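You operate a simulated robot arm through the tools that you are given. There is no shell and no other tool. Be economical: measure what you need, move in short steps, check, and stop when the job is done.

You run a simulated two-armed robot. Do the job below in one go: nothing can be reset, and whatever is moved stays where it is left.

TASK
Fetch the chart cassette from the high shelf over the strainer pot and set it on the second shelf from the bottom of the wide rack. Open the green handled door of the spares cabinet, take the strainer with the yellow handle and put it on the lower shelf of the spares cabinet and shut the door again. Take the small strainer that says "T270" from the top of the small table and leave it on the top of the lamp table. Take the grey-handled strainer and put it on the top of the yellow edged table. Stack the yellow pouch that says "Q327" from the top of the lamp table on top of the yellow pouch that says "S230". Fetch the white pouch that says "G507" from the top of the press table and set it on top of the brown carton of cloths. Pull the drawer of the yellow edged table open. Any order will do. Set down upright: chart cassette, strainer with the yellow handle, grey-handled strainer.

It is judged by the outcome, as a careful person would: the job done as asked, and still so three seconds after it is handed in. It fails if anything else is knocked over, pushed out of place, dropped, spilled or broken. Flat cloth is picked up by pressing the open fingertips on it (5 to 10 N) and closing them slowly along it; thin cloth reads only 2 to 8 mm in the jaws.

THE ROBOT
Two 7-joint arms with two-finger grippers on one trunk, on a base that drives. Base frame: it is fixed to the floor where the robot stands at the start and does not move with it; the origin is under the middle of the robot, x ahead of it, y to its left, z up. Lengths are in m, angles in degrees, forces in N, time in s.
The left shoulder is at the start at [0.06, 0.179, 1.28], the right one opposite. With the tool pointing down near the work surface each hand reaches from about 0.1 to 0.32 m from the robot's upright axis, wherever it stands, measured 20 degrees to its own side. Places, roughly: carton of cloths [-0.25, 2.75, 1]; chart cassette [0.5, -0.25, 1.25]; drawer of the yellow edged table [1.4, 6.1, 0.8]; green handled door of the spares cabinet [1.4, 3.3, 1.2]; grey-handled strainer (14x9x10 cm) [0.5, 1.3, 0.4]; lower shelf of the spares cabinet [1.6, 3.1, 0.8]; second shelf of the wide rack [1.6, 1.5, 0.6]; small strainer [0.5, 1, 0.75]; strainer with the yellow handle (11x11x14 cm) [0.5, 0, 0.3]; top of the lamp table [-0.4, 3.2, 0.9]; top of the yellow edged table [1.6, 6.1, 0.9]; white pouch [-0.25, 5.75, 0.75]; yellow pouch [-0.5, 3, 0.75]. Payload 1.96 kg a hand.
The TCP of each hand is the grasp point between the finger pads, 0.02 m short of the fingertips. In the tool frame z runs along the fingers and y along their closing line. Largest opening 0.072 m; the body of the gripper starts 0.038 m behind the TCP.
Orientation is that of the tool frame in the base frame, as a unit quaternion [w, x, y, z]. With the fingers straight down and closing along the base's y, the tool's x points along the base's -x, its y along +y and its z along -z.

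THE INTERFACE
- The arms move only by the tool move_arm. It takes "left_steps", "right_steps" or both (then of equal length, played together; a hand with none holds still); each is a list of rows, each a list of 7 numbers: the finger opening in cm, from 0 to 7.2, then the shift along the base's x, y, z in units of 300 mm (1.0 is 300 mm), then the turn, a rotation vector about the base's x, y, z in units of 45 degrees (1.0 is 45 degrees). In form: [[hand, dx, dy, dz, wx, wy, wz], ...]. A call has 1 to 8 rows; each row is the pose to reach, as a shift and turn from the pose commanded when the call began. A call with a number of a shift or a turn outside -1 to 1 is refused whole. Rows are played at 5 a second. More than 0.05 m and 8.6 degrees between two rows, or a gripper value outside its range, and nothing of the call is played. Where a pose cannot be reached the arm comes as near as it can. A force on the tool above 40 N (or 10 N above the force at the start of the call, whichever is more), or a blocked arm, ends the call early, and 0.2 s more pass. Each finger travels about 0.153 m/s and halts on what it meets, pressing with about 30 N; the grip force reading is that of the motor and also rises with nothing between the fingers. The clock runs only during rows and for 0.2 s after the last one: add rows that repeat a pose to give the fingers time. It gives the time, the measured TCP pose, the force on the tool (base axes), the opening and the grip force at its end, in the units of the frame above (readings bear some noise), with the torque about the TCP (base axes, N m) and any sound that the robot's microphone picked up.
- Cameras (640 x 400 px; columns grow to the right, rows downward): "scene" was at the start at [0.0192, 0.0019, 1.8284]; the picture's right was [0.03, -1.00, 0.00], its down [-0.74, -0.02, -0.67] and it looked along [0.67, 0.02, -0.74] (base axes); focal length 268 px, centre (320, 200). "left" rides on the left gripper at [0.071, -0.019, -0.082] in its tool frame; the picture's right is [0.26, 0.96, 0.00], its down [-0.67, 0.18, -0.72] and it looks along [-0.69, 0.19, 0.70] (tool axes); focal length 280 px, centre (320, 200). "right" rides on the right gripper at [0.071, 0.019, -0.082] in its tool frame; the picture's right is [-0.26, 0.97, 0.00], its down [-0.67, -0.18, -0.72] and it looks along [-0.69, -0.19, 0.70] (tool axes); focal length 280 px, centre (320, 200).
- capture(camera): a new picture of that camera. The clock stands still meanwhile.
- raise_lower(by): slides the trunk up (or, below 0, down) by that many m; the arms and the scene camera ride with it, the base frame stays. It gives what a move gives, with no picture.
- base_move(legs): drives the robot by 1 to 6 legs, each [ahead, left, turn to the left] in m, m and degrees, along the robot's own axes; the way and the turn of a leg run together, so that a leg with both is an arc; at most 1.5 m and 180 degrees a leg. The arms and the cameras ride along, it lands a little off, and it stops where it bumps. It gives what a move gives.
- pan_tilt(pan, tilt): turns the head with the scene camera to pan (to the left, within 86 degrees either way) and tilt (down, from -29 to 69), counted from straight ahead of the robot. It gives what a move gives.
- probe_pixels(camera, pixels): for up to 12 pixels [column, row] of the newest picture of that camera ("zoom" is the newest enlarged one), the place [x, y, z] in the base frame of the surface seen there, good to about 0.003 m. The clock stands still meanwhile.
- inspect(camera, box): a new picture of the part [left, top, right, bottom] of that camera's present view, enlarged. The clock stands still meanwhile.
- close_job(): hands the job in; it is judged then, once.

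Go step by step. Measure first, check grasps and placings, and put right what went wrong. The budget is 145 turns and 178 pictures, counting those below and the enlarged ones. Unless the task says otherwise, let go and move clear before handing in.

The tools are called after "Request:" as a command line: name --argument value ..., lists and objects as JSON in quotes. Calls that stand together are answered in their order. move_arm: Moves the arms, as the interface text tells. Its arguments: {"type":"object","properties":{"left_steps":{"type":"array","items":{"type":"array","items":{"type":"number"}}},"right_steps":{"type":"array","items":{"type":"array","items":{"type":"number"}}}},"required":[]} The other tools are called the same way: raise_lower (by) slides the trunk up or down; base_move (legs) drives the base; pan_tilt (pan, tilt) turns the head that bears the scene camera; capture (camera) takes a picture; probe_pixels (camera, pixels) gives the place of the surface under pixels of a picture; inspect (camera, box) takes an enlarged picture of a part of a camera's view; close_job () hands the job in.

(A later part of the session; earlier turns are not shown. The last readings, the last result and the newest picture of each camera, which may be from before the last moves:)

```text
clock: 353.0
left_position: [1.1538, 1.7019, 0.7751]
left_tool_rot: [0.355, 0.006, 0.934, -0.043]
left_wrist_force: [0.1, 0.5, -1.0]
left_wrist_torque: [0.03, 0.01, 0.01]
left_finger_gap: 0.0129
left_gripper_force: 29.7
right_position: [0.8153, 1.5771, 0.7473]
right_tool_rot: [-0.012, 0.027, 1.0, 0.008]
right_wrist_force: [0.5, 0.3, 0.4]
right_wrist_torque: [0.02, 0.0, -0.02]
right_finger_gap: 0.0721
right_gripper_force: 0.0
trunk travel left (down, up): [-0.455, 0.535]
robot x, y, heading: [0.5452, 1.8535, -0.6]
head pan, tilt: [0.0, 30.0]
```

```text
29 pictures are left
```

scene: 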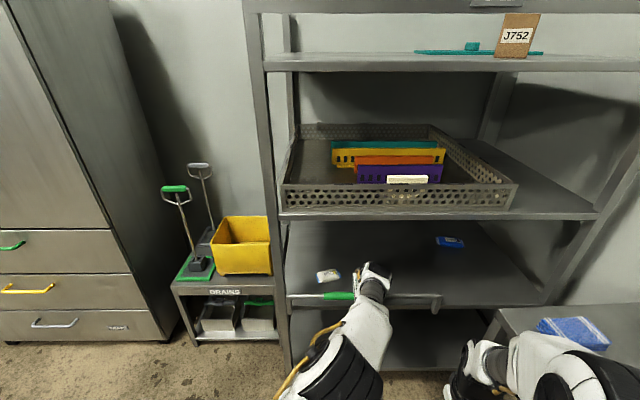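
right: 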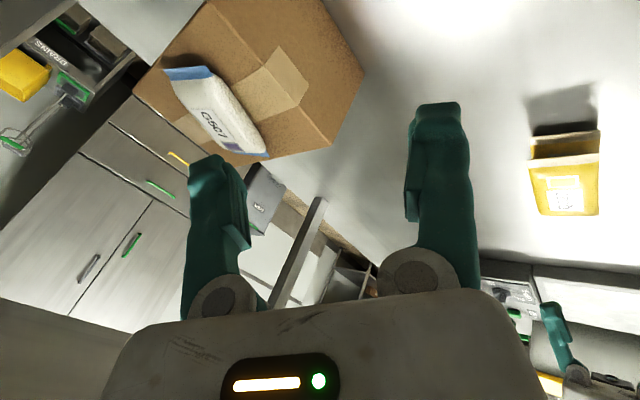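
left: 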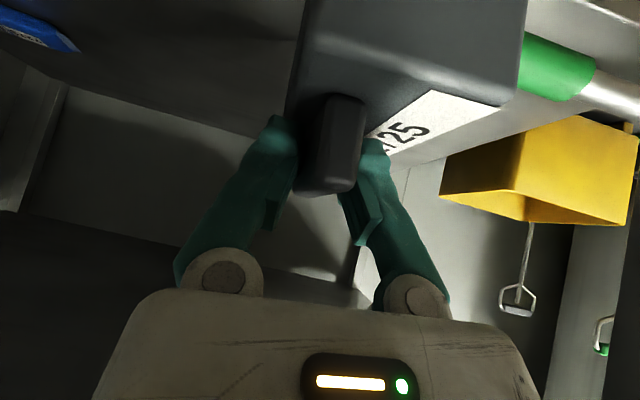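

The cassette is just above the rail with no contact. I go in further stepwise: forward, then lower while advancing.

Request:
base_move --legs '[[0.09, 0, 0]]'

Request:
move_arm --left_steps '[[0, 0.08, 0, -0.05, 0, 0, 0], [0, 0.16, 0, -0.1, 0, 0, 0], [0, 0.24, 0, -0.17, 0, 0, 0]]'

Request:
base_move --legs '[[0.09, 0, 0]]'

Request:
capture --camera "left"

Request:
capture --camera "scene"

```text
clock: 354.1
left_position: [1.244, 1.7018, 0.7743]
left_tool_rot: [0.355, 0.005, 0.934, -0.042]
left_wrist_force: [0.0, -0.3, -1.2]
left_wrist_torque: [0.01, 0.02, 0.03]
left_finger_gap: 0.0131
left_gripper_force: 30.2
right_position: [0.9043, 1.5765, 0.7472]
right_tool_rot: [-0.013, 0.027, 1.0, 0.008]
right_wrist_force: [-0.3, -0.1, 0.5]
right_wrist_torque: [0.01, 0.03, 0.02]
right_finger_gap: 0.0719
right_gripper_force: 0.0
trunk travel left (down, up): [-0.455, 0.535]
robot x, y, heading: [0.6356, 1.8506, -0.2]
head pan, tilt: [0.0, 30.0]
```

```text
clock: 354.9
left_position: [1.3146, 1.6999, 0.7237]
left_tool_rot: [0.355, 0.005, 0.934, -0.042]
left_wrist_force: [-0.4, 0.6, -3.0]
left_wrist_torque: [0.01, 0.0, 0.03]
left_finger_gap: 0.0129
left_gripper_force: 30.0
right_position: [0.9058, 1.5767, 0.7477]
right_tool_rot: [-0.012, 0.026, 1.0, 0.007]
right_wrist_force: [-0.2, 0.5, 0.8]
right_wrist_torque: [-0.01, 0.0, 0.01]
right_finger_gap: 0.0718
right_gripper_force: 0.1
trunk travel left (down, up): [-0.455, 0.535]
robot x, y, heading: [0.636, 1.8469, -0.4]
head pan, tilt: [0.0, 30.0]
```

```text
clock: 356.0
left_position: [1.4043, 1.6986, 0.7233]
left_tool_rot: [0.355, 0.006, 0.934, -0.043]
left_wrist_force: [1.0, -0.1, -1.7]
left_wrist_torque: [-0.03, -0.01, 0.03]
left_finger_gap: 0.013
left_gripper_force: 29.8
right_position: [0.9945, 1.5764, 0.7467]
right_tool_rot: [-0.012, 0.027, 1.0, 0.007]
right_wrist_force: [0.1, -0.6, -0.1]
right_wrist_torque: [-0.01, 0.02, -0.03]
right_finger_gap: 0.0721
right_gripper_force: 0.1
trunk travel left (down, up): [-0.455, 0.535]
robot x, y, heading: [0.728, 1.8506, -0.2]
head pan, tilt: [0.0, 30.0]
```

```text
28 pictures are left
```

left: 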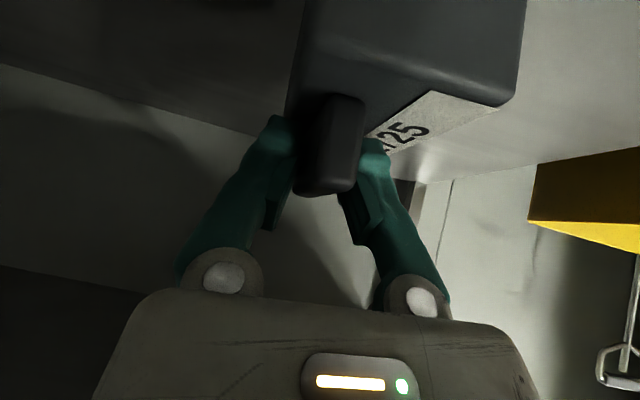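

```text
27 pictures are left
```

scene: 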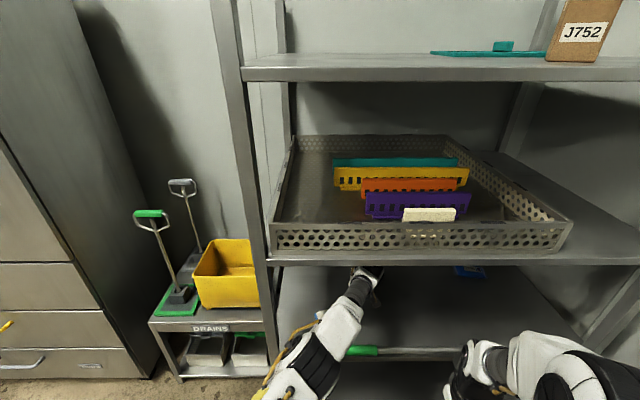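

I lower the cassette to the shelf (release height ≈0.671) and check the contact force.

Request:
move_arm --left_steps '[[0, 0, 0, -0.06, 0, 0, 0], [0, 0, 0, -0.12, 0, 0, 0], [0, 0, 0, -0.16, 0, 0, 0], [0, 0, 0, -0.175, 0, 0, 0]]'

Request:
move_arm --left_steps '[[0, 0, 0, -0.008, 0, 0, 0], [0, 0, 0, -0.008, 0, 0, 0]]'

```text
clock: 357.0
left_position: [1.4013, 1.6986, 0.6752]
left_tool_rot: [0.355, 0.006, 0.934, -0.043]
left_wrist_force: [1.9, -0.5, 2.6]
left_wrist_torque: [0.08, 0.14, 0.0]
left_finger_gap: 0.0129
left_gripper_force: 29.4
right_position: [0.9932, 1.5771, 0.7478]
right_tool_rot: [-0.012, 0.028, 1.0, 0.007]
right_wrist_force: [0.2, 0.1, -0.1]
right_wrist_torque: [0.01, 0.03, -0.01]
right_finger_gap: 0.072
right_gripper_force: 0.1
trunk travel left (down, up): [-0.455, 0.535]
robot x, y, heading: [0.7249, 1.8491, -0.2]
head pan, tilt: [0.0, 30.0]
```

```text
clock: 357.6
left_position: [1.3993, 1.6983, 0.6711]
left_tool_rot: [0.356, 0.007, 0.933, -0.044]
left_wrist_force: [1.9, -1.3, 6.5]
left_wrist_torque: [0.19, 0.26, -0.01]
left_finger_gap: 0.0126
left_gripper_force: 29.6
left hand out of reach, approached as far as the arm can: row 1, 2
right_position: [0.9931, 1.5759, 0.7493]
right_tool_rot: [-0.012, 0.028, 1.0, 0.007]
right_wrist_force: [0.1, 0.3, -1.5]
right_wrist_torque: [-0.03, -0.01, -0.03]
right_finger_gap: 0.072
right_gripper_force: 0.1
trunk travel left (down, up): [-0.455, 0.535]
robot x, y, heading: [0.7237, 1.8485, -0.4]
head pan, tilt: [0.0, 30.0]
```

The cassette is on the shelf (6.5 N of contact). I open, withdraw along the tool and back out.

Request:
move_arm --left_steps '[[1.5, 0, 0, 0, 0, 0, 0], [3, 0, 0, 0, 0, 0, 0], [4.5, 0, 0, 0, 0, 0, 0], [4.5, -0.05, 0, 0.06, 0, 0, 0], [4.5, -0.12, 0, 0.12, 0, 0, 0], [4.5, -0.2, 0, 0.17, 0, 0, 0], [4.5, -0.28, 0, 0.21, 0, 0, 0]]'

Request:
base_move --legs '[[-0.4, 0, 0]]'

Request:
pan_tilt --pan -8 --tilt 25

Request:
capture --camera "scene"

```text
clock: 359.2
left_position: [1.3166, 1.6994, 0.7336]
left_tool_rot: [0.355, 0.006, 0.934, -0.043]
left_wrist_force: [-0.1, -0.8, 0.0]
left_wrist_torque: [0.02, 0.0, 0.04]
left_finger_gap: 0.045
left_gripper_force: 0.0
right_position: [0.9935, 1.5755, 0.7475]
right_tool_rot: [-0.011, 0.027, 1.0, 0.008]
right_wrist_force: [-0.3, 0.7, -1.3]
right_wrist_torque: [0.0, -0.02, -0.02]
right_finger_gap: 0.0719
right_gripper_force: 0.0
trunk travel left (down, up): [-0.455, 0.535]
robot x, y, heading: [0.7299, 1.8512, -0.2]
head pan, tilt: [0.0, 30.0]
```

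```text
clock: 361.7
left_position: [0.9116, 1.6986, 0.7339]
left_tool_rot: [0.356, 0.008, 0.933, -0.044]
left_wrist_force: [0.0, 1.2, 0.4]
left_wrist_torque: [0.02, 0.0, -0.01]
left_finger_gap: 0.0452
left_gripper_force: 0.0
right_position: [0.5887, 1.5785, 0.7489]
right_tool_rot: [-0.011, 0.031, 0.999, 0.008]
right_wrist_force: [-0.1, 0.4, 0.4]
right_wrist_torque: [-0.03, -0.01, 0.0]
right_finger_gap: 0.072
right_gripper_force: 0.0
trunk travel left (down, up): [-0.455, 0.535]
robot x, y, heading: [0.324, 1.8574, -0.5]
head pan, tilt: [0.0, 30.0]
```

```text
clock: 362.4
left_position: [0.9108, 1.6988, 0.7341]
left_tool_rot: [0.356, 0.007, 0.934, -0.043]
left_wrist_force: [0.7, -0.4, 0.0]
left_wrist_torque: [0.01, 0.0, -0.02]
left_finger_gap: 0.0452
left_gripper_force: 0.0
right_position: [0.5888, 1.5781, 0.7489]
right_tool_rot: [-0.012, 0.029, 0.999, 0.007]
right_wrist_force: [-0.2, -0.1, -0.7]
right_wrist_torque: [-0.01, 0.02, -0.01]
right_finger_gap: 0.0721
right_gripper_force: 0.0
trunk travel left (down, up): [-0.455, 0.535]
robot x, y, heading: [0.3197, 1.8526, -0.7]
head pan, tilt: [-8.0, 25.0]
```

```text
26 pictures are left
```

scene: 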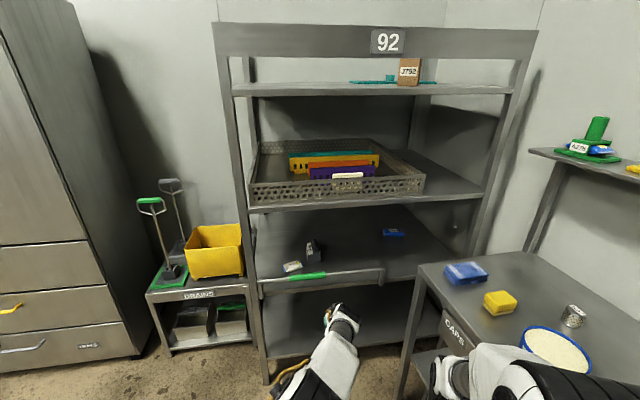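

The cassette stands upright on the second shelf. Now the yellow handled strainer: I drive back to the bench, turning the left hand to point left again.

Request:
base_move --legs '[[-0.78, 0, 0.6], [0, -1.0, 0], [0, -0.95, 0]]'

Request:
move_arm --left_steps '[[6, 0, 0.05, 0, 0, 0, 0.18], [7, 0, 0.1, 0, 0, 0, 0.36], [7.2, 0, 0.15, 0, 0, 0, 0.54], [7.2, 0, 0.2, 0, 0, 0, 0.72], [7.2, -0.05, 0.25, 0, 0, 0, 0.9], [7.2, -0.1, 0.3, 0, 0, 0, 1.0]]'

Request:
move_arm --left_steps '[[7.2, -0.05, 0.05, 0, 0, 0, 0.18], [7.2, -0.1, 0.1, 0, 0, 0, 0.36], [7.2, -0.15, 0.15, 0, 0, 0, 0.54], [7.2, -0.2, 0.2, 0, 0, 0, 0.72], [7.2, -0.25, 0.2, 0, 0, 0, 0.9], [7.2, -0.3, 0.2, 0, 0, 0, 1.0]]'

Request:
raise_lower --by -0.22

Request:
pan_tilt --pan 0 --tilt 35

Request:
capture --camera "scene"

```text
clock: 375.9
left_position: [0.1122, -0.2365, 0.7345]
left_tool_rot: [0.355, 0.009, 0.934, -0.043]
left_wrist_force: [-0.8, -0.3, 0.1]
left_wrist_torque: [0.02, -0.04, 0.03]
left_finger_gap: 0.0453
left_gripper_force: 0.0
right_position: [-0.211, -0.3585, 0.7481]
right_tool_rot: [-0.012, 0.029, 0.999, 0.008]
right_wrist_force: [0.3, 0.3, 0.7]
right_wrist_torque: [-0.01, 0.02, 0.02]
right_finger_gap: 0.072
right_gripper_force: 0.1
trunk travel left (down, up): [-0.455, 0.535]
robot x, y, heading: [-0.4761, -0.0846, -0.5]
head pan, tilt: [-8.0, 25.0]
```

```text
clock: 377.3
left_position: [0.0837, -0.1467, 0.7336]
left_tool_rot: [0.345, -0.351, 0.865, 0.096]
left_wrist_force: [0.0, 0.2, -0.1]
left_wrist_torque: [0.02, -0.04, 0.01]
left_finger_gap: 0.0718
left_gripper_force: 0.0
right_position: [-0.21, -0.3594, 0.7481]
right_tool_rot: [-0.013, 0.029, 0.999, 0.006]
right_wrist_force: [0.2, -0.1, 0.4]
right_wrist_torque: [0.01, 0.0, 0.0]
right_finger_gap: 0.0718
right_gripper_force: 0.1
trunk travel left (down, up): [-0.455, 0.535]
robot x, y, heading: [-0.475, -0.0863, -0.7]
head pan, tilt: [-8.0, 25.0]
```

```text
clock: 378.7
left_position: [0.0139, -0.0646, 0.7641]
left_tool_rot: [0.326, -0.54, 0.757, 0.171]
left_wrist_force: [0.7, 0.0, -0.3]
left_wrist_torque: [0.0, 0.01, 0.03]
left_finger_gap: 0.0721
left_gripper_force: 0.2
left hand out of reach, approached as far as the arm can: row 3, 4, 5, 6
right_position: [-0.2088, -0.359, 0.7482]
right_tool_rot: [-0.012, 0.029, 0.999, 0.007]
right_wrist_force: [0.0, -0.4, 0.0]
right_wrist_torque: [0.0, 0.01, -0.02]
right_finger_gap: 0.0719
right_gripper_force: 0.1
trunk travel left (down, up): [-0.455, 0.535]
robot x, y, heading: [-0.4764, -0.0866, -0.6]
head pan, tilt: [-8.0, 25.0]
```

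```text
clock: 381.1
left_position: [0.0128, -0.065, 0.5448]
left_tool_rot: [0.327, -0.541, 0.756, 0.171]
left_wrist_force: [0.7, 0.8, 1.4]
left_wrist_torque: [0.01, 0.03, 0.01]
left_finger_gap: 0.0723
left_gripper_force: 0.0
right_position: [-0.2114, -0.3586, 0.5284]
right_tool_rot: [-0.012, 0.029, 0.999, 0.007]
right_wrist_force: [-0.5, 0.9, -0.1]
right_wrist_torque: [-0.02, 0.03, 0.0]
right_finger_gap: 0.0722
right_gripper_force: 0.0
trunk travel left (down, up): [-0.235, 0.755]
robot x, y, heading: [-0.4764, -0.0828, -0.7]
head pan, tilt: [-8.0, 25.0]
```

```text
clock: 381.8
left_position: [0.0129, -0.0659, 0.5448]
left_tool_rot: [0.327, -0.541, 0.756, 0.172]
left_wrist_force: [0.0, -0.1, 0.4]
left_wrist_torque: [0.02, 0.04, -0.02]
left_finger_gap: 0.0717
left_gripper_force: 0.0
right_position: [-0.2118, -0.3589, 0.5286]
right_tool_rot: [-0.012, 0.029, 0.999, 0.007]
right_wrist_force: [0.3, -1.2, 0.3]
right_wrist_torque: [0.0, 0.03, -0.01]
right_finger_gap: 0.0722
right_gripper_force: 0.1
trunk travel left (down, up): [-0.235, 0.755]
robot x, y, heading: [-0.4782, -0.0907, -0.7]
head pan, tilt: [0.0, 35.0]
```

```text
25 pictures are left
```

scene: 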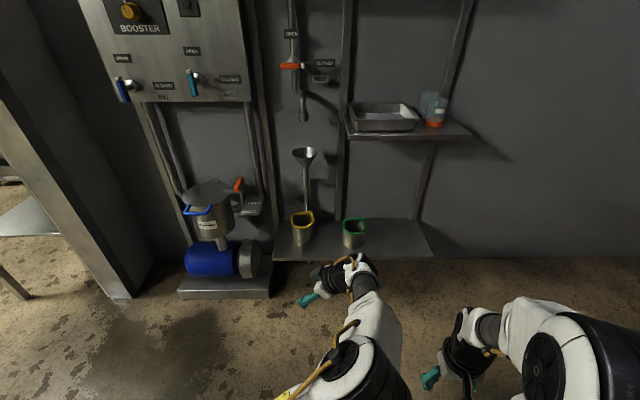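

The yellow strainer stands at scene (302,228), the green at (353,232). I zoom and measure.

Request:
inspect --camera "scene" --box '[275, 195, 375, 265]'

Request:
probe_pixels --camera "zoom" --pixels '[[175, 120], [185, 145], [130, 130], [235, 120], [185, 180], [180, 105], [215, 140], [150, 150], [190, 270], [200, 60], [430, 170], [430, 130]]'

Request:
probe_pixels --camera "scene" --pixels '[[304, 152], [303, 115], [305, 185], [420, 137], [375, 115], [290, 250], [350, 100]]'

```text
5.71 times, centred on (325, 230) of scene
```

zoom: 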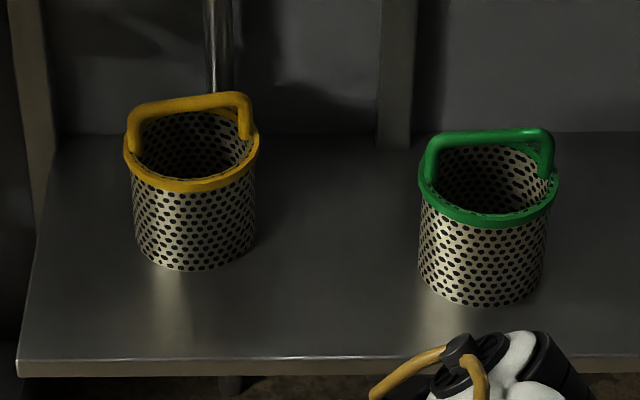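

```text
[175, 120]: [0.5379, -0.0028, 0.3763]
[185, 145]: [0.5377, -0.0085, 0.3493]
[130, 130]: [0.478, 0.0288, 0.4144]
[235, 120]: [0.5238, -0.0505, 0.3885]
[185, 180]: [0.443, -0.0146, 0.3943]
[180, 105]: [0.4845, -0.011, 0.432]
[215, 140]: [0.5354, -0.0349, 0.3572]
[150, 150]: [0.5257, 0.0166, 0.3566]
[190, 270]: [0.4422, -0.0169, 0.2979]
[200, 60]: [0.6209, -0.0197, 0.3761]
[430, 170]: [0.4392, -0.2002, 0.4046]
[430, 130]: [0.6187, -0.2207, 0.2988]
```

```text
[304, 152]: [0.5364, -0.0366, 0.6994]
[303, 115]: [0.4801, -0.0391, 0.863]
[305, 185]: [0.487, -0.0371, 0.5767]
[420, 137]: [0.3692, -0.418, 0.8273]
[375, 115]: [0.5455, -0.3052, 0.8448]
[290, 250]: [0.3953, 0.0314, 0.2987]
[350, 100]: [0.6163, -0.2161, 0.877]
```

I check how low the funnel's stem reaches above the strainer.

Request:
inspect --camera "scene" --box '[275, 140, 335, 245]'

Request:
probe_pixels --camera "scene" --pixels '[[306, 195], [306, 203], [306, 207], [307, 170], [312, 160], [297, 214], [313, 213], [305, 212], [299, 221]]'

```text
3.81 times, centred on (305, 192) of scene
```

zoom: 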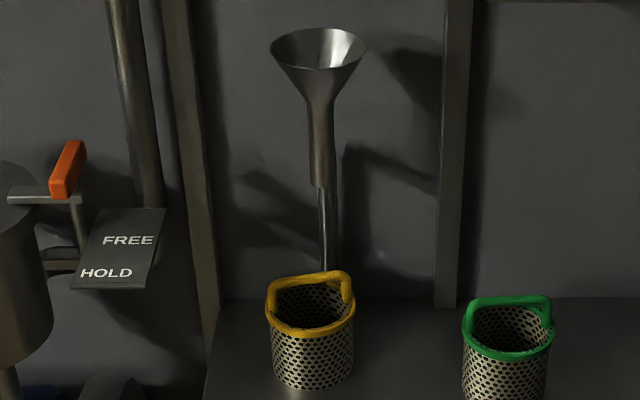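

```text
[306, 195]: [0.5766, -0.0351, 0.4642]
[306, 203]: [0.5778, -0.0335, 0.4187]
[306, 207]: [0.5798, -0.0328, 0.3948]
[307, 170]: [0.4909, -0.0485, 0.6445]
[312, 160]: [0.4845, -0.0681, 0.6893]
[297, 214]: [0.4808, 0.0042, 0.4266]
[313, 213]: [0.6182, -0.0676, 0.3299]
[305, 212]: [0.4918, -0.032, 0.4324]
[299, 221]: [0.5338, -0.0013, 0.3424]
```

The funnel tube ends at z≈0.56, well above the strainer's bar (z≈0.433, centred near (0.489,-0.011)). I finish the left hand's yaw, then drive in at pre-grasp height.

Request:
move_arm --left_steps '[[7.2, -0.07, 0.05, 0, 0, 0, 0.05], [7.2, -0.14, 0.1, 0, 0, 0, 0.15], [7.2, -0.2, 0.1, 0, 0, 0, 0.28], [7.2, -0.2, 0.1, 0, 0, 0, 0.42]]'

Request:
raise_lower --by -0.05

Request:
base_move --legs '[[0.35, -0.04, 0.7]]'

Request:
capture --camera "scene"

```text
clock: 382.8
left_position: [-0.0404, -0.0242, 0.5594]
left_tool_rot: [0.317, -0.624, 0.693, 0.174]
left_wrist_force: [-0.5, -0.3, 0.2]
left_wrist_torque: [-0.03, -0.04, -0.01]
left_finger_gap: 0.0719
left_gripper_force: 0.1
left hand out of reach, approached as far as the arm can: row 3, 4
right_position: [-0.2101, -0.3575, 0.5288]
right_tool_rot: [-0.011, 0.029, 0.999, 0.007]
right_wrist_force: [-0.3, -0.3, 0.1]
right_wrist_torque: [0.0, -0.04, 0.02]
right_finger_gap: 0.0719
right_gripper_force: 0.0
trunk travel left (down, up): [-0.235, 0.755]
robot x, y, heading: [-0.4757, -0.0862, -0.6]
head pan, tilt: [0.0, 35.0]
```

```text
clock: 383.7
left_position: [-0.0396, -0.0259, 0.5092]
left_tool_rot: [0.317, -0.624, 0.693, 0.174]
left_wrist_force: [-0.5, 0.3, -0.5]
left_wrist_torque: [0.01, -0.04, 0.02]
left_finger_gap: 0.0721
left_gripper_force: 0.0
right_position: [-0.2108, -0.3584, 0.4773]
right_tool_rot: [-0.012, 0.029, 0.999, 0.007]
right_wrist_force: [0.4, 0.5, 0.2]
right_wrist_torque: [-0.01, 0.0, -0.03]
right_finger_gap: 0.072
right_gripper_force: 0.0
trunk travel left (down, up): [-0.185, 0.805]
robot x, y, heading: [-0.4803, -0.0845, -0.8]
head pan, tilt: [0.0, 35.0]
```

```text
clock: 386.0
left_position: [0.3125, -0.061, 0.5097]
left_tool_rot: [0.317, -0.626, 0.691, 0.175]
left_wrist_force: [0.1, -0.2, 0.6]
left_wrist_torque: [-0.04, 0.0, 0.0]
left_finger_gap: 0.0722
left_gripper_force: 0.0
right_position: [0.1447, -0.3964, 0.4774]
right_tool_rot: [-0.012, 0.024, 1.0, 0.007]
right_wrist_force: [-1.0, 0.6, 0.0]
right_wrist_torque: [0.05, -0.01, 0.02]
right_finger_gap: 0.0719
right_gripper_force: 0.0
trunk travel left (down, up): [-0.185, 0.805]
robot x, y, heading: [-0.1217, -0.1276, -0.2]
head pan, tilt: [0.0, 35.0]
```

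```text
22 pictures are left
```

scene: 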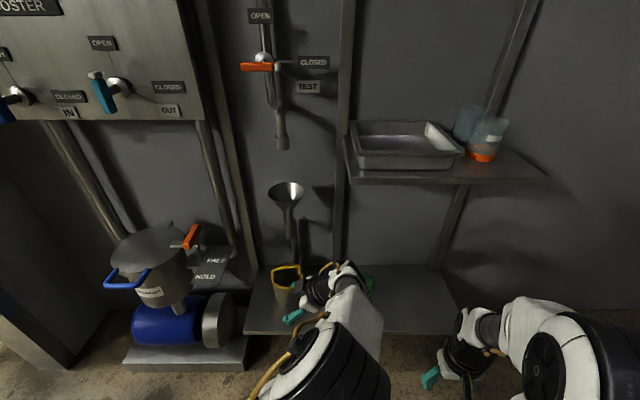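

I drive 15 cm further and settle the hand at the pre-grasp.

Request:
base_move --legs '[[0.15, 0, 0]]'

Request:
move_arm --left_steps '[[7.2, 0.02, -0.01, -0.04, 0, 0, 0.1], [7.2, 0.035, -0.025, -0.07, 0, 0, 0.2]]'

Request:
capture --camera "left"

Request:
inspect --camera "scene" --box '[230, 170, 350, 330]'

```text
clock: 387.4
left_position: [0.4437, -0.0665, 0.5086]
left_tool_rot: [0.313, -0.629, 0.688, 0.179]
left_wrist_force: [-4.7, -0.5, 2.1]
left_wrist_torque: [0.06, -0.34, -0.06]
left_finger_gap: 0.0719
left_gripper_force: 0.0
right_position: [0.2817, -0.398, 0.4782]
right_tool_rot: [-0.012, 0.025, 1.0, 0.007]
right_wrist_force: [0.7, 0.3, 0.2]
right_wrist_torque: [-0.01, -0.01, -0.03]
right_finger_gap: 0.0721
right_gripper_force: 0.0
trunk travel left (down, up): [-0.185, 0.805]
robot x, y, heading: [0.0142, -0.127, 0.1]
head pan, tilt: [0.0, 35.0]
stopped in leg 1: the force on the tool passed its limit at 112 N (the readings are from after the stop); the commanded pose is now the measured one
```

```text
clock: 388.0
left_position: [0.4434, -0.066, 0.507]
left_tool_rot: [0.313, -0.63, 0.688, 0.179]
left_wrist_force: [-6.7, -1.6, -0.9]
left_wrist_torque: [0.14, -0.5, -0.05]
left_finger_gap: 0.0721
left_gripper_force: 0.1
left hand out of reach, approached as far as the arm can: row 1, 2
right_position: [0.2821, -0.3973, 0.4787]
right_tool_rot: [-0.012, 0.025, 1.0, 0.007]
right_wrist_force: [-0.4, -0.7, 0.1]
right_wrist_torque: [-0.01, -0.02, 0.0]
right_finger_gap: 0.0718
right_gripper_force: 0.1
trunk travel left (down, up): [-0.185, 0.805]
robot x, y, heading: [0.0135, -0.1279, -0.1]
head pan, tilt: [0.0, 35.0]
```

```text
21 pictures are left
```

left: 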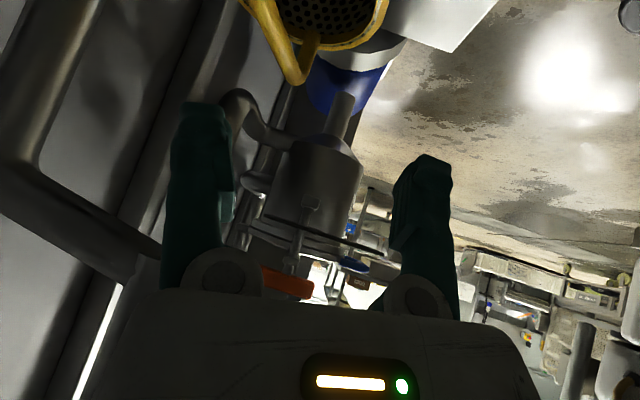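

```text
2.50 times, centred on (290, 250) of scene
```

zoom: 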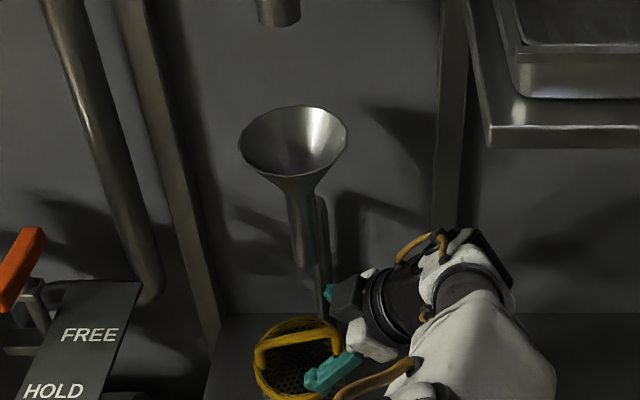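

Something stopped the hand; I probe the tube's end and the finger in the newest zoom.

Request:
probe_pixels --camera "zoom" --pixels '[[305, 258], [300, 230], [320, 250], [327, 293], [345, 295], [335, 372], [280, 337], [320, 330], [262, 350], [340, 350], [460, 240], [440, 200]]'

```text
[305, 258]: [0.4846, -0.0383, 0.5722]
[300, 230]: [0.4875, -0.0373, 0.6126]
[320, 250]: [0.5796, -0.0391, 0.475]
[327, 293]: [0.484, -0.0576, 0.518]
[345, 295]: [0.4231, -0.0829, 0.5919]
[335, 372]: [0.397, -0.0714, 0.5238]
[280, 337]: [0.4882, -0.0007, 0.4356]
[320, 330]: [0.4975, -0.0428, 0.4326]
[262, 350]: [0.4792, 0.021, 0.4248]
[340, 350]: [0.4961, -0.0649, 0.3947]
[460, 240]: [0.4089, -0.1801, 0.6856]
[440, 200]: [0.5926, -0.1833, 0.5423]
```

The gripper body met the tube's end. I back off, lower the hand, and come in lower so that it passes beneath the tube.

Request:
base_move --legs '[[-0.07, 0, 0]]'

Request:
move_arm --left_steps '[[7.2, 0, -0.06, -0.08, 0, 0, 0], [7.2, 0, -0.11, -0.15, 0, 0, 0]]'

Request:
base_move --legs '[[0.117, 0, 0]]'

Request:
capture --camera "left"

```text
clock: 389.0
left_position: [0.3753, -0.0645, 0.5077]
left_tool_rot: [0.314, -0.629, 0.689, 0.179]
left_wrist_force: [0.2, 0.4, 0.2]
left_wrist_torque: [-0.03, 0.0, -0.04]
left_finger_gap: 0.072
left_gripper_force: 0.0
right_position: [0.2125, -0.3982, 0.4774]
right_tool_rot: [-0.012, 0.025, 1.0, 0.007]
right_wrist_force: [-0.2, 0.4, 0.7]
right_wrist_torque: [-0.01, -0.01, 0.0]
right_finger_gap: 0.0719
right_gripper_force: 0.0
trunk travel left (down, up): [-0.185, 0.805]
robot x, y, heading: [-0.0573, -0.1243, -0.4]
head pan, tilt: [0.0, 35.0]
```

```text
clock: 389.6
left_position: [0.3749, -0.0996, 0.4618]
left_tool_rot: [0.314, -0.629, 0.689, 0.179]
left_wrist_force: [0.3, -0.4, -0.1]
left_wrist_torque: [-0.03, 0.0, -0.01]
left_finger_gap: 0.0719
left_gripper_force: 0.0
right_position: [0.2114, -0.3966, 0.4779]
right_tool_rot: [-0.013, 0.024, 1.0, 0.007]
right_wrist_force: [0.4, -1.4, 0.1]
right_wrist_torque: [-0.01, -0.03, 0.02]
right_finger_gap: 0.0718
right_gripper_force: 0.0
trunk travel left (down, up): [-0.185, 0.805]
robot x, y, heading: [-0.0582, -0.1258, -0.3]
head pan, tilt: [0.0, 35.0]
```

```text
clock: 390.8
left_position: [0.4917, -0.099, 0.463]
left_tool_rot: [0.313, -0.629, 0.688, 0.179]
left_wrist_force: [0.9, 0.1, -0.6]
left_wrist_torque: [-0.01, 0.01, 0.02]
left_finger_gap: 0.072
left_gripper_force: 0.1
right_position: [0.33, -0.3975, 0.4783]
right_tool_rot: [-0.013, 0.025, 1.0, 0.008]
right_wrist_force: [-0.4, 0.2, -0.1]
right_wrist_torque: [0.01, -0.01, -0.01]
right_finger_gap: 0.072
right_gripper_force: 0.0
trunk travel left (down, up): [-0.185, 0.805]
robot x, y, heading: [0.0599, -0.1275, -0.4]
head pan, tilt: [0.0, 35.0]
```

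```text
19 pictures are left
```

left: 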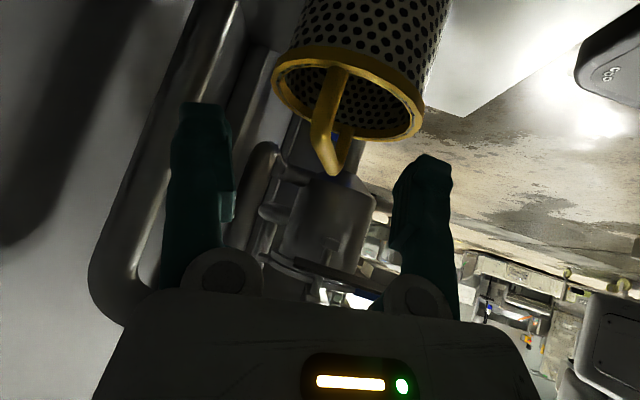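

The handle is between the fingers. I slide in along +y, close fully and lift slightly.

Request:
move_arm --left_steps '[[7.2, 0.003, 0.1, -0.03, 0, 0, 0], [7.2, 0.005, 0.2, -0.06, 0, 0, 0], [7.2, 0.007, 0.27, -0.088, 0, 0, 0], [7.2, 0.007, 0.27, -0.088, 0, 0, 0]]'

Request:
move_arm --left_steps '[[5, 0, 0, 0, 0, 0, 0], [3, 0, 0, 0, 0, 0, 0], [1.5, 0, 0, 0, 0, 0, 0], [0, 0, 0, 0, 0, 0, 0], [0, 0, 0, 0, 0, 0, 0], [0, 0, 0, 0.03, 0, 0, 0], [0, 0, 0, 0.06, 0, 0, 0]]'

Request:
capture --camera "left"

```text
clock: 391.8
left_position: [0.495, -0.0262, 0.4374]
left_tool_rot: [0.315, -0.626, 0.691, 0.178]
left_wrist_force: [0.1, -0.6, -0.5]
left_wrist_torque: [0.0, 0.02, 0.0]
left_finger_gap: 0.072
left_gripper_force: 0.0
right_position: [0.33, -0.4012, 0.4765]
right_tool_rot: [-0.011, 0.026, 1.0, 0.009]
right_wrist_force: [-0.6, 0.2, 0.1]
right_wrist_torque: [0.03, -0.02, -0.01]
right_finger_gap: 0.0719
right_gripper_force: 0.0
trunk travel left (down, up): [-0.185, 0.805]
robot x, y, heading: [0.061, -0.1246, -0.4]
head pan, tilt: [0.0, 35.0]
```

```text
clock: 393.4
left_position: [0.495, -0.0309, 0.4472]
left_tool_rot: [0.309, -0.622, 0.697, 0.181]
left_wrist_force: [13.7, 66.0, -136.8]
left_wrist_torque: [0.12, -0.88, -0.62]
left_finger_gap: 0.0106
left_gripper_force: 30.1
right_position: [0.3331, -0.4021, 0.4732]
right_tool_rot: [-0.015, 0.026, 0.999, 0.011]
right_wrist_force: [-1.0, -0.1, 0.5]
right_wrist_torque: [0.04, -0.04, -0.04]
right_finger_gap: 0.072
right_gripper_force: 0.1
trunk travel left (down, up): [-0.185, 0.805]
robot x, y, heading: [0.0636, -0.1306, 0.1]
head pan, tilt: [0.0, 35.0]
```

```text
18 pictures are left
```

left: 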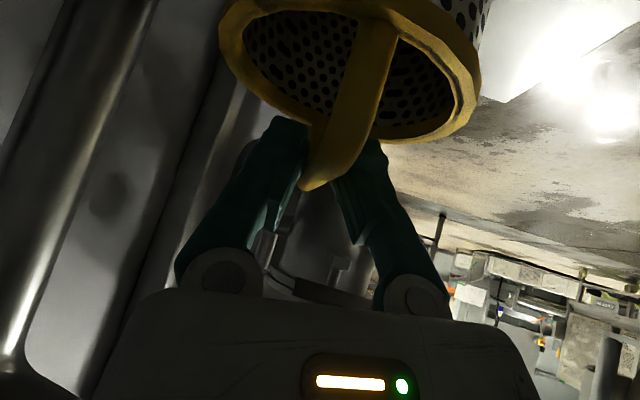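

The tool reads a large force at the grip: something holds the strainer or the hand. I relax to the grasp height and look.

Request:
move_arm --left_steps '[[0, 0, 0, -0.02, 0, 0, 0], [0, 0, 0, -0.04, 0, 0, 0], [0, 0, 0, -0.06, 0, 0, 0]]'

Request:
inspect --camera "scene" --box '[200, 160, 360, 360]'

Request:
probe_pixels --camera "left" --pixels '[[345, 140], [320, 180], [370, 60], [330, 110], [300, 20], [450, 100], [250, 60], [325, 125]]'

```text
clock: 394.2
left_position: [0.4952, -0.0254, 0.4358]
left_tool_rot: [0.315, -0.625, 0.692, 0.177]
left_wrist_force: [2.0, -1.5, 3.5]
left_wrist_torque: [-0.12, 0.05, 0.03]
left_finger_gap: 0.0107
left_gripper_force: 30.3
right_position: [0.3299, -0.4003, 0.4754]
right_tool_rot: [-0.012, 0.025, 1.0, 0.011]
right_wrist_force: [0.8, -0.8, 0.6]
right_wrist_torque: [0.02, 0.0, 0.02]
right_finger_gap: 0.072
right_gripper_force: 0.0
trunk travel left (down, up): [-0.185, 0.805]
robot x, y, heading: [0.0643, -0.1269, -0.3]
head pan, tilt: [0.0, 35.0]
```

```text
2.00 times, centred on (280, 260) of scene
```

zoom: 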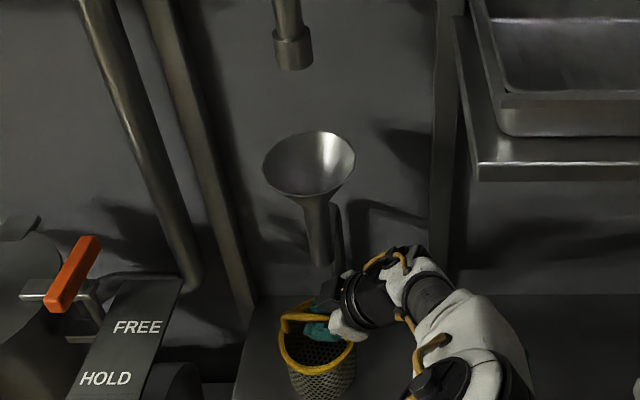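

```text
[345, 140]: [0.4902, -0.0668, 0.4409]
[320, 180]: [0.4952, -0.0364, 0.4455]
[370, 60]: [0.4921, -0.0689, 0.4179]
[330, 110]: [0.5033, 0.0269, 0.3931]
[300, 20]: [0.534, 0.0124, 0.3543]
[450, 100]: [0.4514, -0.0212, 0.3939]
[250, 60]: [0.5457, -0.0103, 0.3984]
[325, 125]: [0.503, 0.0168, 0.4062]
```

The hand's housing sits right under the tube's end, so lifting there pushes against it. I raise only a few millimetres, draw the strainer back 7 cm, then lift.

Request:
move_arm --left_steps '[[0, 0, 0, 0.01, 0, 0, 0], [0, 0, 0, 0.015, 0, 0, 0]]'

Request:
base_move --legs '[[-0.07, 0, 0]]'

Request:
move_arm --left_steps '[[0, 0, 0, 0.05, 0, 0, 0], [0, 0, 0, 0.1, 0, 0, 0], [0, 0, 0, 0.16, 0, 0, 0]]'

Request:
inspect --camera "scene" --box '[200, 160, 400, 360]'

```text
clock: 394.8
left_position: [0.4931, -0.0264, 0.4363]
left_tool_rot: [0.313, -0.625, 0.693, 0.179]
left_wrist_force: [-0.2, 0.1, -2.3]
left_wrist_torque: [-0.02, -0.01, 0.01]
left_finger_gap: 0.0109
left_gripper_force: 30.1
right_position: [0.3309, -0.4011, 0.4756]
right_tool_rot: [-0.014, 0.024, 1.0, 0.011]
right_wrist_force: [0.7, -0.4, -0.6]
right_wrist_torque: [0.0, -0.03, -0.05]
right_finger_gap: 0.072
right_gripper_force: 0.1
trunk travel left (down, up): [-0.185, 0.805]
robot x, y, heading: [0.0628, -0.1242, -0.1]
head pan, tilt: [0.0, 35.0]
```

```text
clock: 395.8
left_position: [0.4233, -0.0189, 0.4399]
left_tool_rot: [0.313, -0.63, 0.688, 0.179]
left_wrist_force: [0.4, 0.3, -3.1]
left_wrist_torque: [-0.02, 0.02, 0.02]
left_finger_gap: 0.0108
left_gripper_force: 29.8
right_position: [0.2598, -0.398, 0.4786]
right_tool_rot: [-0.012, 0.026, 1.0, 0.007]
right_wrist_force: [0.6, -0.1, -0.3]
right_wrist_torque: [0.04, 0.0, 0.0]
right_finger_gap: 0.0719
right_gripper_force: 0.1
trunk travel left (down, up): [-0.185, 0.805]
robot x, y, heading: [-0.0092, -0.1232, -0.4]
head pan, tilt: [0.0, 35.0]
```

```text
clock: 396.6
left_position: [0.423, -0.0193, 0.487]
left_tool_rot: [0.313, -0.63, 0.688, 0.18]
left_wrist_force: [-0.4, -0.1, -2.5]
left_wrist_torque: [-0.02, 0.02, 0.01]
left_finger_gap: 0.0108
left_gripper_force: 29.9
right_position: [0.2601, -0.3981, 0.4787]
right_tool_rot: [-0.012, 0.025, 1.0, 0.008]
right_wrist_force: [0.0, -0.9, 1.2]
right_wrist_torque: [-0.02, -0.02, 0.0]
right_finger_gap: 0.072
right_gripper_force: 0.1
trunk travel left (down, up): [-0.185, 0.805]
robot x, y, heading: [-0.0089, -0.1261, -0.3]
head pan, tilt: [0.0, 35.0]
```

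```text
2.00 times, centred on (300, 260) of scene
```

zoom: 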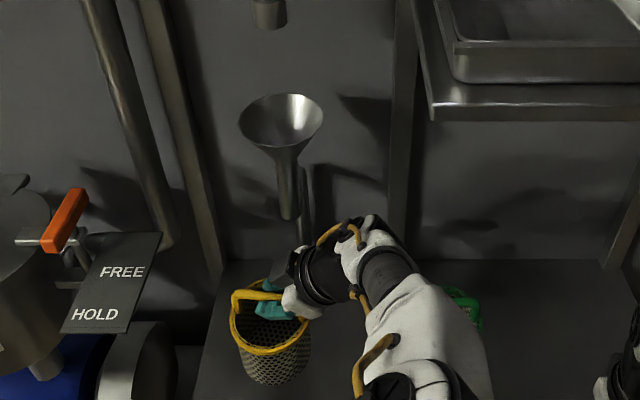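

The yellow strainer is lifted clear. I back off, turn the left hand forward, pitch the right hand forward for the door handle, raise the trunk, and drive to the spares cabinet.

Request:
base_move --legs '[[-0.43, 0, 0.3]]'

Request:
move_arm --left_steps '[[0, 0, 0.03, 0.05, 0, 0, -0.18], [0, 0, 0.06, 0.1, 0, 0, -0.36], [0, 0, 0.1, 0.1, 0, 0, -0.54], [0, 0, 0.15, 0.1, 0, 0, -0.72], [0, 0, 0.2, 0.1, 0, 0, -0.9], [0, 0, 0.25, 0.1, 0, 0, -1.0]]' --right_steps '[[7.2, 0.08, 0, 0, 0, -0.18, 0], [7.2, 0.16, 0, 0, 0, -0.36, 0], [7.2, 0.24, 0, 0, 0, -0.54, 0], [7.2, 0.32, 0, 0, 0, -0.72, 0], [7.2, 0.4, 0, 0, 0, -0.9, 0], [7.2, 0.48, 0, 0, 0, -1.0, 0]]'

Request:
move_arm --left_steps '[[0, 0, 0.03, 0, 0, 0, -0.18], [0, 0, 0.06, 0, 0, 0, -0.36], [0, 0, 0.1, 0, 0, 0, -0.54], [0, 0, 0.15, 0, 0, 0, -0.72], [0, 0, 0.2, 0, 0, 0, -0.88]]' --right_steps '[[6, 0, 0, 0, 0, -0.15, 0], [5, 0, 0, 0, 0, -0.3, 0], [5, 0, 0, 0, 0, -0.45, 0], [5, 0, 0, 0, 0, -0.55, 0], [5, 0, 0, 0, 0, -0.6, 0]]'

Request:
raise_lower --by 0.4

Request:
raise_lower --by 0.25

Request:
base_move --legs '[[0, 1.0, 0], [0, 0.88, 0], [0.97, 0, 0], [0, 1.4, 0], [0, 0.35, 0]]'

Request:
pan_tilt --pan -12 --tilt 20

Request:
capture --camera "scene"

```text
clock: 399.2
left_position: [-0.0065, -0.0176, 0.4867]
left_tool_rot: [0.313, -0.631, 0.688, 0.179]
left_wrist_force: [-0.2, -0.5, -2.6]
left_wrist_torque: [-0.04, 0.02, 0.03]
left_finger_gap: 0.0106
left_gripper_force: 29.7
right_position: [-0.1687, -0.3952, 0.4783]
right_tool_rot: [-0.012, 0.024, 1.0, 0.007]
right_wrist_force: [0.2, -0.5, 0.4]
right_wrist_torque: [0.01, 0.0, 0.02]
right_finger_gap: 0.0718
right_gripper_force: 0.1
trunk travel left (down, up): [-0.185, 0.805]
robot x, y, heading: [-0.4342, -0.1223, -0.1]
head pan, tilt: [0.0, 35.0]
```

```text
clock: 400.6
left_position: [-0.0069, 0.0574, 0.517]
left_tool_rot: [0.358, -0.318, 0.877, 0.046]
left_wrist_force: [-0.7, -0.2, -1.6]
left_wrist_torque: [-0.02, -0.02, -0.02]
left_finger_gap: 0.0107
left_gripper_force: 30.4
right_position: [-0.0264, -0.3961, 0.4764]
right_tool_rot: [0.372, 0.02, 0.928, 0.015]
right_wrist_force: [-0.7, -0.4, 0.6]
right_wrist_torque: [-0.02, -0.03, 0.04]
right_finger_gap: 0.0719
right_gripper_force: 0.0
right hand out of reach, approached as far as the arm can: row 1, 2, 3, 4, 5
trunk travel left (down, up): [-0.185, 0.805]
robot x, y, heading: [-0.4395, -0.1243, -0.1]
head pan, tilt: [0.0, 35.0]
```

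```text
clock: 401.9
left_position: [-0.0063, 0.1188, 0.5171]
left_tool_rot: [0.352, -0.004, 0.933, -0.078]
left_wrist_force: [0.0, 0.1, -1.9]
left_wrist_torque: [0.01, 0.03, 0.0]
left_finger_gap: 0.0108
left_gripper_force: 30.2
right_position: [-0.0147, -0.4025, 0.4715]
right_tool_rot: [0.579, 0.014, 0.815, 0.021]
right_wrist_force: [0.4, 0.0, 0.6]
right_wrist_torque: [0.0, 0.0, 0.02]
right_finger_gap: 0.0498
right_gripper_force: 0.0
right hand out of reach, approached as far as the arm can: row 1, 2, 3, 4, 5
trunk travel left (down, up): [-0.185, 0.805]
robot x, y, heading: [-0.4393, -0.1271, -0.1]
head pan, tilt: [0.0, 35.0]
```

```text
clock: 405.7
left_position: [-0.0062, 0.1191, 0.9181]
left_tool_rot: [0.351, -0.003, 0.933, -0.078]
left_wrist_force: [0.0, -0.5, -1.5]
left_wrist_torque: [0.02, 0.04, 0.01]
left_finger_gap: 0.0108
left_gripper_force: 30.1
right_position: [-0.0149, -0.3999, 0.8708]
right_tool_rot: [0.577, 0.014, 0.816, 0.021]
right_wrist_force: [0.8, -0.8, 0.3]
right_wrist_torque: [0.02, 0.04, 0.04]
right_finger_gap: 0.0499
right_gripper_force: 0.0
trunk travel left (down, up): [-0.585, 0.405]
robot x, y, heading: [-0.4391, -0.127, -0.4]
head pan, tilt: [0.0, 35.0]
```

```text
clock: 408.3
left_position: [-0.0055, 0.1184, 1.1663]
left_tool_rot: [0.352, -0.004, 0.933, -0.078]
left_wrist_force: [-0.6, 0.1, -2.1]
left_wrist_torque: [-0.02, 0.05, 0.02]
left_finger_gap: 0.011
left_gripper_force: 30.0
right_position: [-0.0141, -0.4015, 1.1214]
right_tool_rot: [0.577, 0.014, 0.816, 0.021]
right_wrist_force: [0.1, 0.2, 0.5]
right_wrist_torque: [-0.06, 0.03, 0.0]
right_finger_gap: 0.0502
right_gripper_force: 0.0
trunk travel left (down, up): [-0.835, 0.155]
robot x, y, heading: [-0.4414, -0.1247, -0.3]
head pan, tilt: [0.0, 35.0]
```

```text
clock: 430.6
left_position: [0.958, 3.7192, 1.1674]
left_tool_rot: [0.353, -0.008, 0.933, -0.075]
left_wrist_force: [0.7, 0.6, -1.9]
left_wrist_torque: [0.02, 0.03, 0.01]
left_finger_gap: 0.0108
left_gripper_force: 29.9
right_position: [0.9546, 3.1999, 1.121]
right_tool_rot: [0.577, 0.011, 0.816, 0.024]
right_wrist_force: [0.1, -0.2, 0.7]
right_wrist_torque: [0.0, -0.01, 0.01]
right_finger_gap: 0.0501
right_gripper_force: 0.0
trunk travel left (down, up): [-0.835, 0.155]
robot x, y, heading: [0.5236, 3.4714, 0.7]
head pan, tilt: [0.0, 35.0]
```

```text
clock: 431.4
left_position: [0.9581, 3.7198, 1.1686]
left_tool_rot: [0.353, -0.009, 0.933, -0.075]
left_wrist_force: [0.6, -0.3, -1.7]
left_wrist_torque: [0.02, 0.03, 0.04]
left_finger_gap: 0.0108
left_gripper_force: 30.3
right_position: [0.9542, 3.2001, 1.1216]
right_tool_rot: [0.578, 0.011, 0.816, 0.022]
right_wrist_force: [-1.3, -0.3, 0.0]
right_wrist_torque: [0.01, 0.0, 0.01]
right_finger_gap: 0.0497
right_gripper_force: 0.1
trunk travel left (down, up): [-0.835, 0.155]
robot x, y, heading: [0.5247, 3.4679, 0.6]
head pan, tilt: [-12.0, 20.0]
```

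```text
15 pictures are left
```

scene: 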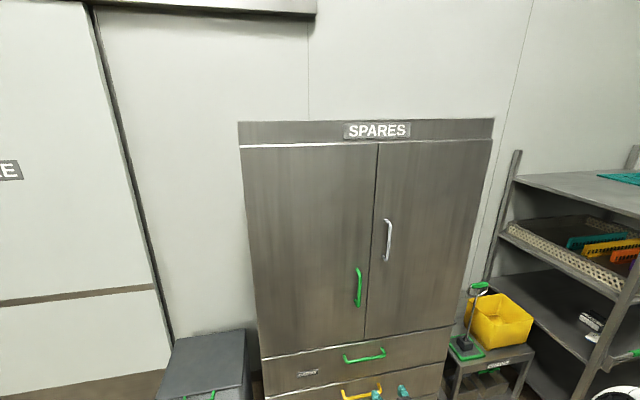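

The green handle is at (358,287) on the left door, hinged at its left edge. I measure it.

Request:
probe_pixels --camera "scene" --pixels '[[358, 285], [359, 270], [357, 303], [350, 287], [330, 250], [372, 250], [245, 200], [262, 340], [365, 335], [378, 150], [215, 340], [400, 392]]'

Request:
inspect --camera "scene" --box '[320, 250, 420, 330]'

```text
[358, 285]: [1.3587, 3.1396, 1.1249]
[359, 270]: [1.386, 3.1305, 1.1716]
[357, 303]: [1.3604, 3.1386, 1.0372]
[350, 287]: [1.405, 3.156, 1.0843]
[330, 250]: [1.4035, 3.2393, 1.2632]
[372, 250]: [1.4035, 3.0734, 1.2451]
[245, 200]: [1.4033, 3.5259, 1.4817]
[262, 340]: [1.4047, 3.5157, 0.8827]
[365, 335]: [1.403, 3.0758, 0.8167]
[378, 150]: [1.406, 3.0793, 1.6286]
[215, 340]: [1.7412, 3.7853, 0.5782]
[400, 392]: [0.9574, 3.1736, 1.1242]
```

```text
5.00 times, centred on (370, 290) of scene
```

zoom: 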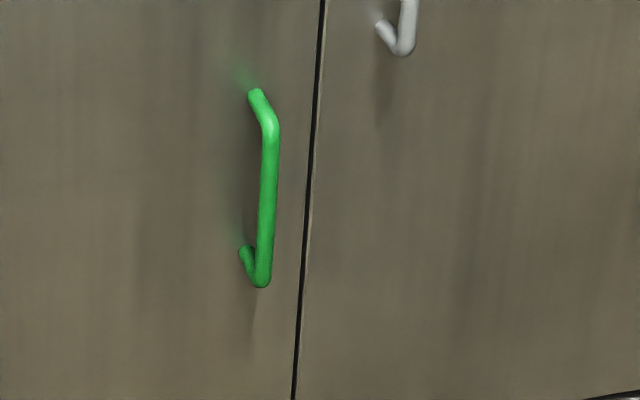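

The handle's bar is at (1.364,3.139), z 1.03–1.16; the door spans y 3.08–3.53. I drive so the right jaws straddle the bar.

Request:
base_move --legs '[[0.28, -0.062, -0.6]]'

Request:
capture --camera "right"

Request:
probe_pixels --camera "right" --pixels '[[320, 150], [320, 200], [300, 180], [340, 180], [320, 100]]'

```text
clock: 433.4
left_position: [1.2407, 3.6555, 1.167]
left_tool_rot: [0.354, -0.005, 0.932, -0.077]
left_wrist_force: [0.2, -0.2, -2.6]
left_wrist_torque: [0.02, 0.06, -0.02]
left_finger_gap: 0.0106
left_gripper_force: 29.8
right_position: [1.2338, 3.1362, 1.1218]
right_tool_rot: [0.579, 0.014, 0.815, 0.021]
right_wrist_force: [-0.3, -0.1, 1.1]
right_wrist_torque: [-0.01, 0.01, -0.01]
right_finger_gap: 0.0499
right_gripper_force: 0.0
trunk travel left (down, up): [-0.835, 0.155]
robot x, y, heading: [0.8085, 3.4069, -0.0]
head pan, tilt: [-12.0, 20.0]
```

```text
13 pictures are left
```

right: 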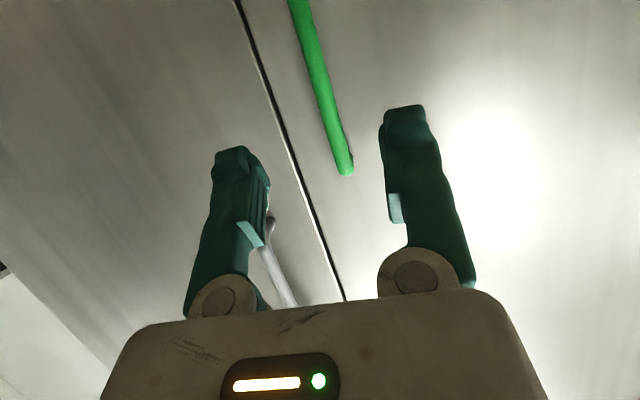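

```text
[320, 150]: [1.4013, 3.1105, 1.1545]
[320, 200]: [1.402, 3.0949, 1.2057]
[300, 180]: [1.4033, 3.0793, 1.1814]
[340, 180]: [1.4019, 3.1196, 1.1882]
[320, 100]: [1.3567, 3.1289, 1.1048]
```

The bar is between the jaws laterally. I go forward 12.8 cm, close, and pull the door along its arc.

Request:
base_move --legs '[[0.128, -0.003, 0]]'

Request:
move_arm --right_steps '[[3, 0, 0, 0, 0, 0, 0], [1, 0, 0, 0, 0, 0, 0], [0, 0, 0, 0, 0, 0, 0], [0, 0, 0, 0, 0, 0, 0]]'

Request:
base_move --legs '[[-0.131, 0.037, 0], [-0.111, 0.08, 0], [-0.077, 0.113, 0]]'

Request:
capture --camera "scene"

```text
clock: 434.7
left_position: [1.3686, 3.6527, 1.1678]
left_tool_rot: [0.353, -0.005, 0.932, -0.077]
left_wrist_force: [0.5, -0.1, -2.6]
left_wrist_torque: [0.01, 0.01, 0.03]
left_finger_gap: 0.0107
left_gripper_force: 30.0
right_position: [1.3613, 3.1334, 1.1218]
right_tool_rot: [0.579, 0.013, 0.815, 0.022]
right_wrist_force: [-0.1, 0.3, -0.2]
right_wrist_torque: [0.0, -0.03, 0.01]
right_finger_gap: 0.0499
right_gripper_force: 0.1
trunk travel left (down, up): [-0.835, 0.155]
robot x, y, heading: [0.9372, 3.4061, -0.0]
head pan, tilt: [-12.0, 20.0]
```

```text
clock: 435.7
left_position: [1.3682, 3.6538, 1.1668]
left_tool_rot: [0.352, -0.005, 0.933, -0.077]
left_wrist_force: [-1.1, -0.5, -2.1]
left_wrist_torque: [0.03, 0.03, 0.01]
left_finger_gap: 0.0109
left_gripper_force: 29.8
right_position: [1.362, 3.1344, 1.1215]
right_tool_rot: [0.578, 0.013, 0.816, 0.022]
right_wrist_force: [2.8, -1.9, 5.8]
right_wrist_torque: [-0.1, 0.07, 0.02]
right_finger_gap: 0.0064
right_gripper_force: 35.2
trunk travel left (down, up): [-0.835, 0.155]
robot x, y, heading: [0.9398, 3.4109, 0.1]
head pan, tilt: [-12.0, 20.0]
```

```text
clock: 437.9
left_position: [1.1417, 3.7654, 1.166]
left_tool_rot: [0.351, -0.009, 0.933, -0.077]
left_wrist_force: [-0.2, 0.8, -2.8]
left_wrist_torque: [-0.01, 0.0, 0.04]
left_finger_gap: 0.0109
left_gripper_force: 30.2
right_position: [1.141, 3.2486, 1.1238]
right_tool_rot: [0.58, 0.005, 0.814, 0.026]
right_wrist_force: [11.0, 12.9, -12.9]
right_wrist_torque: [0.05, -0.09, -0.16]
right_finger_gap: 0.0061
right_gripper_force: 30.1
trunk travel left (down, up): [-0.835, 0.155]
robot x, y, heading: [0.7105, 3.5167, 0.4]
head pan, tilt: [-12.0, 20.0]
stopped in leg 2: the force on the tool passed its limit at 43 N (the readings are from after the stop); the commanded pose is now the measured one
```

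```text
12 pictures are left
```

scene: 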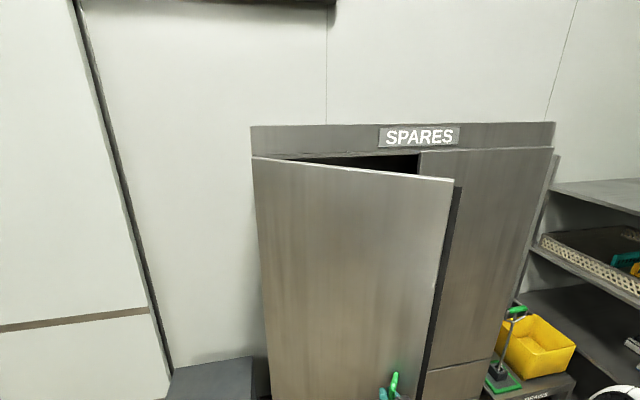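

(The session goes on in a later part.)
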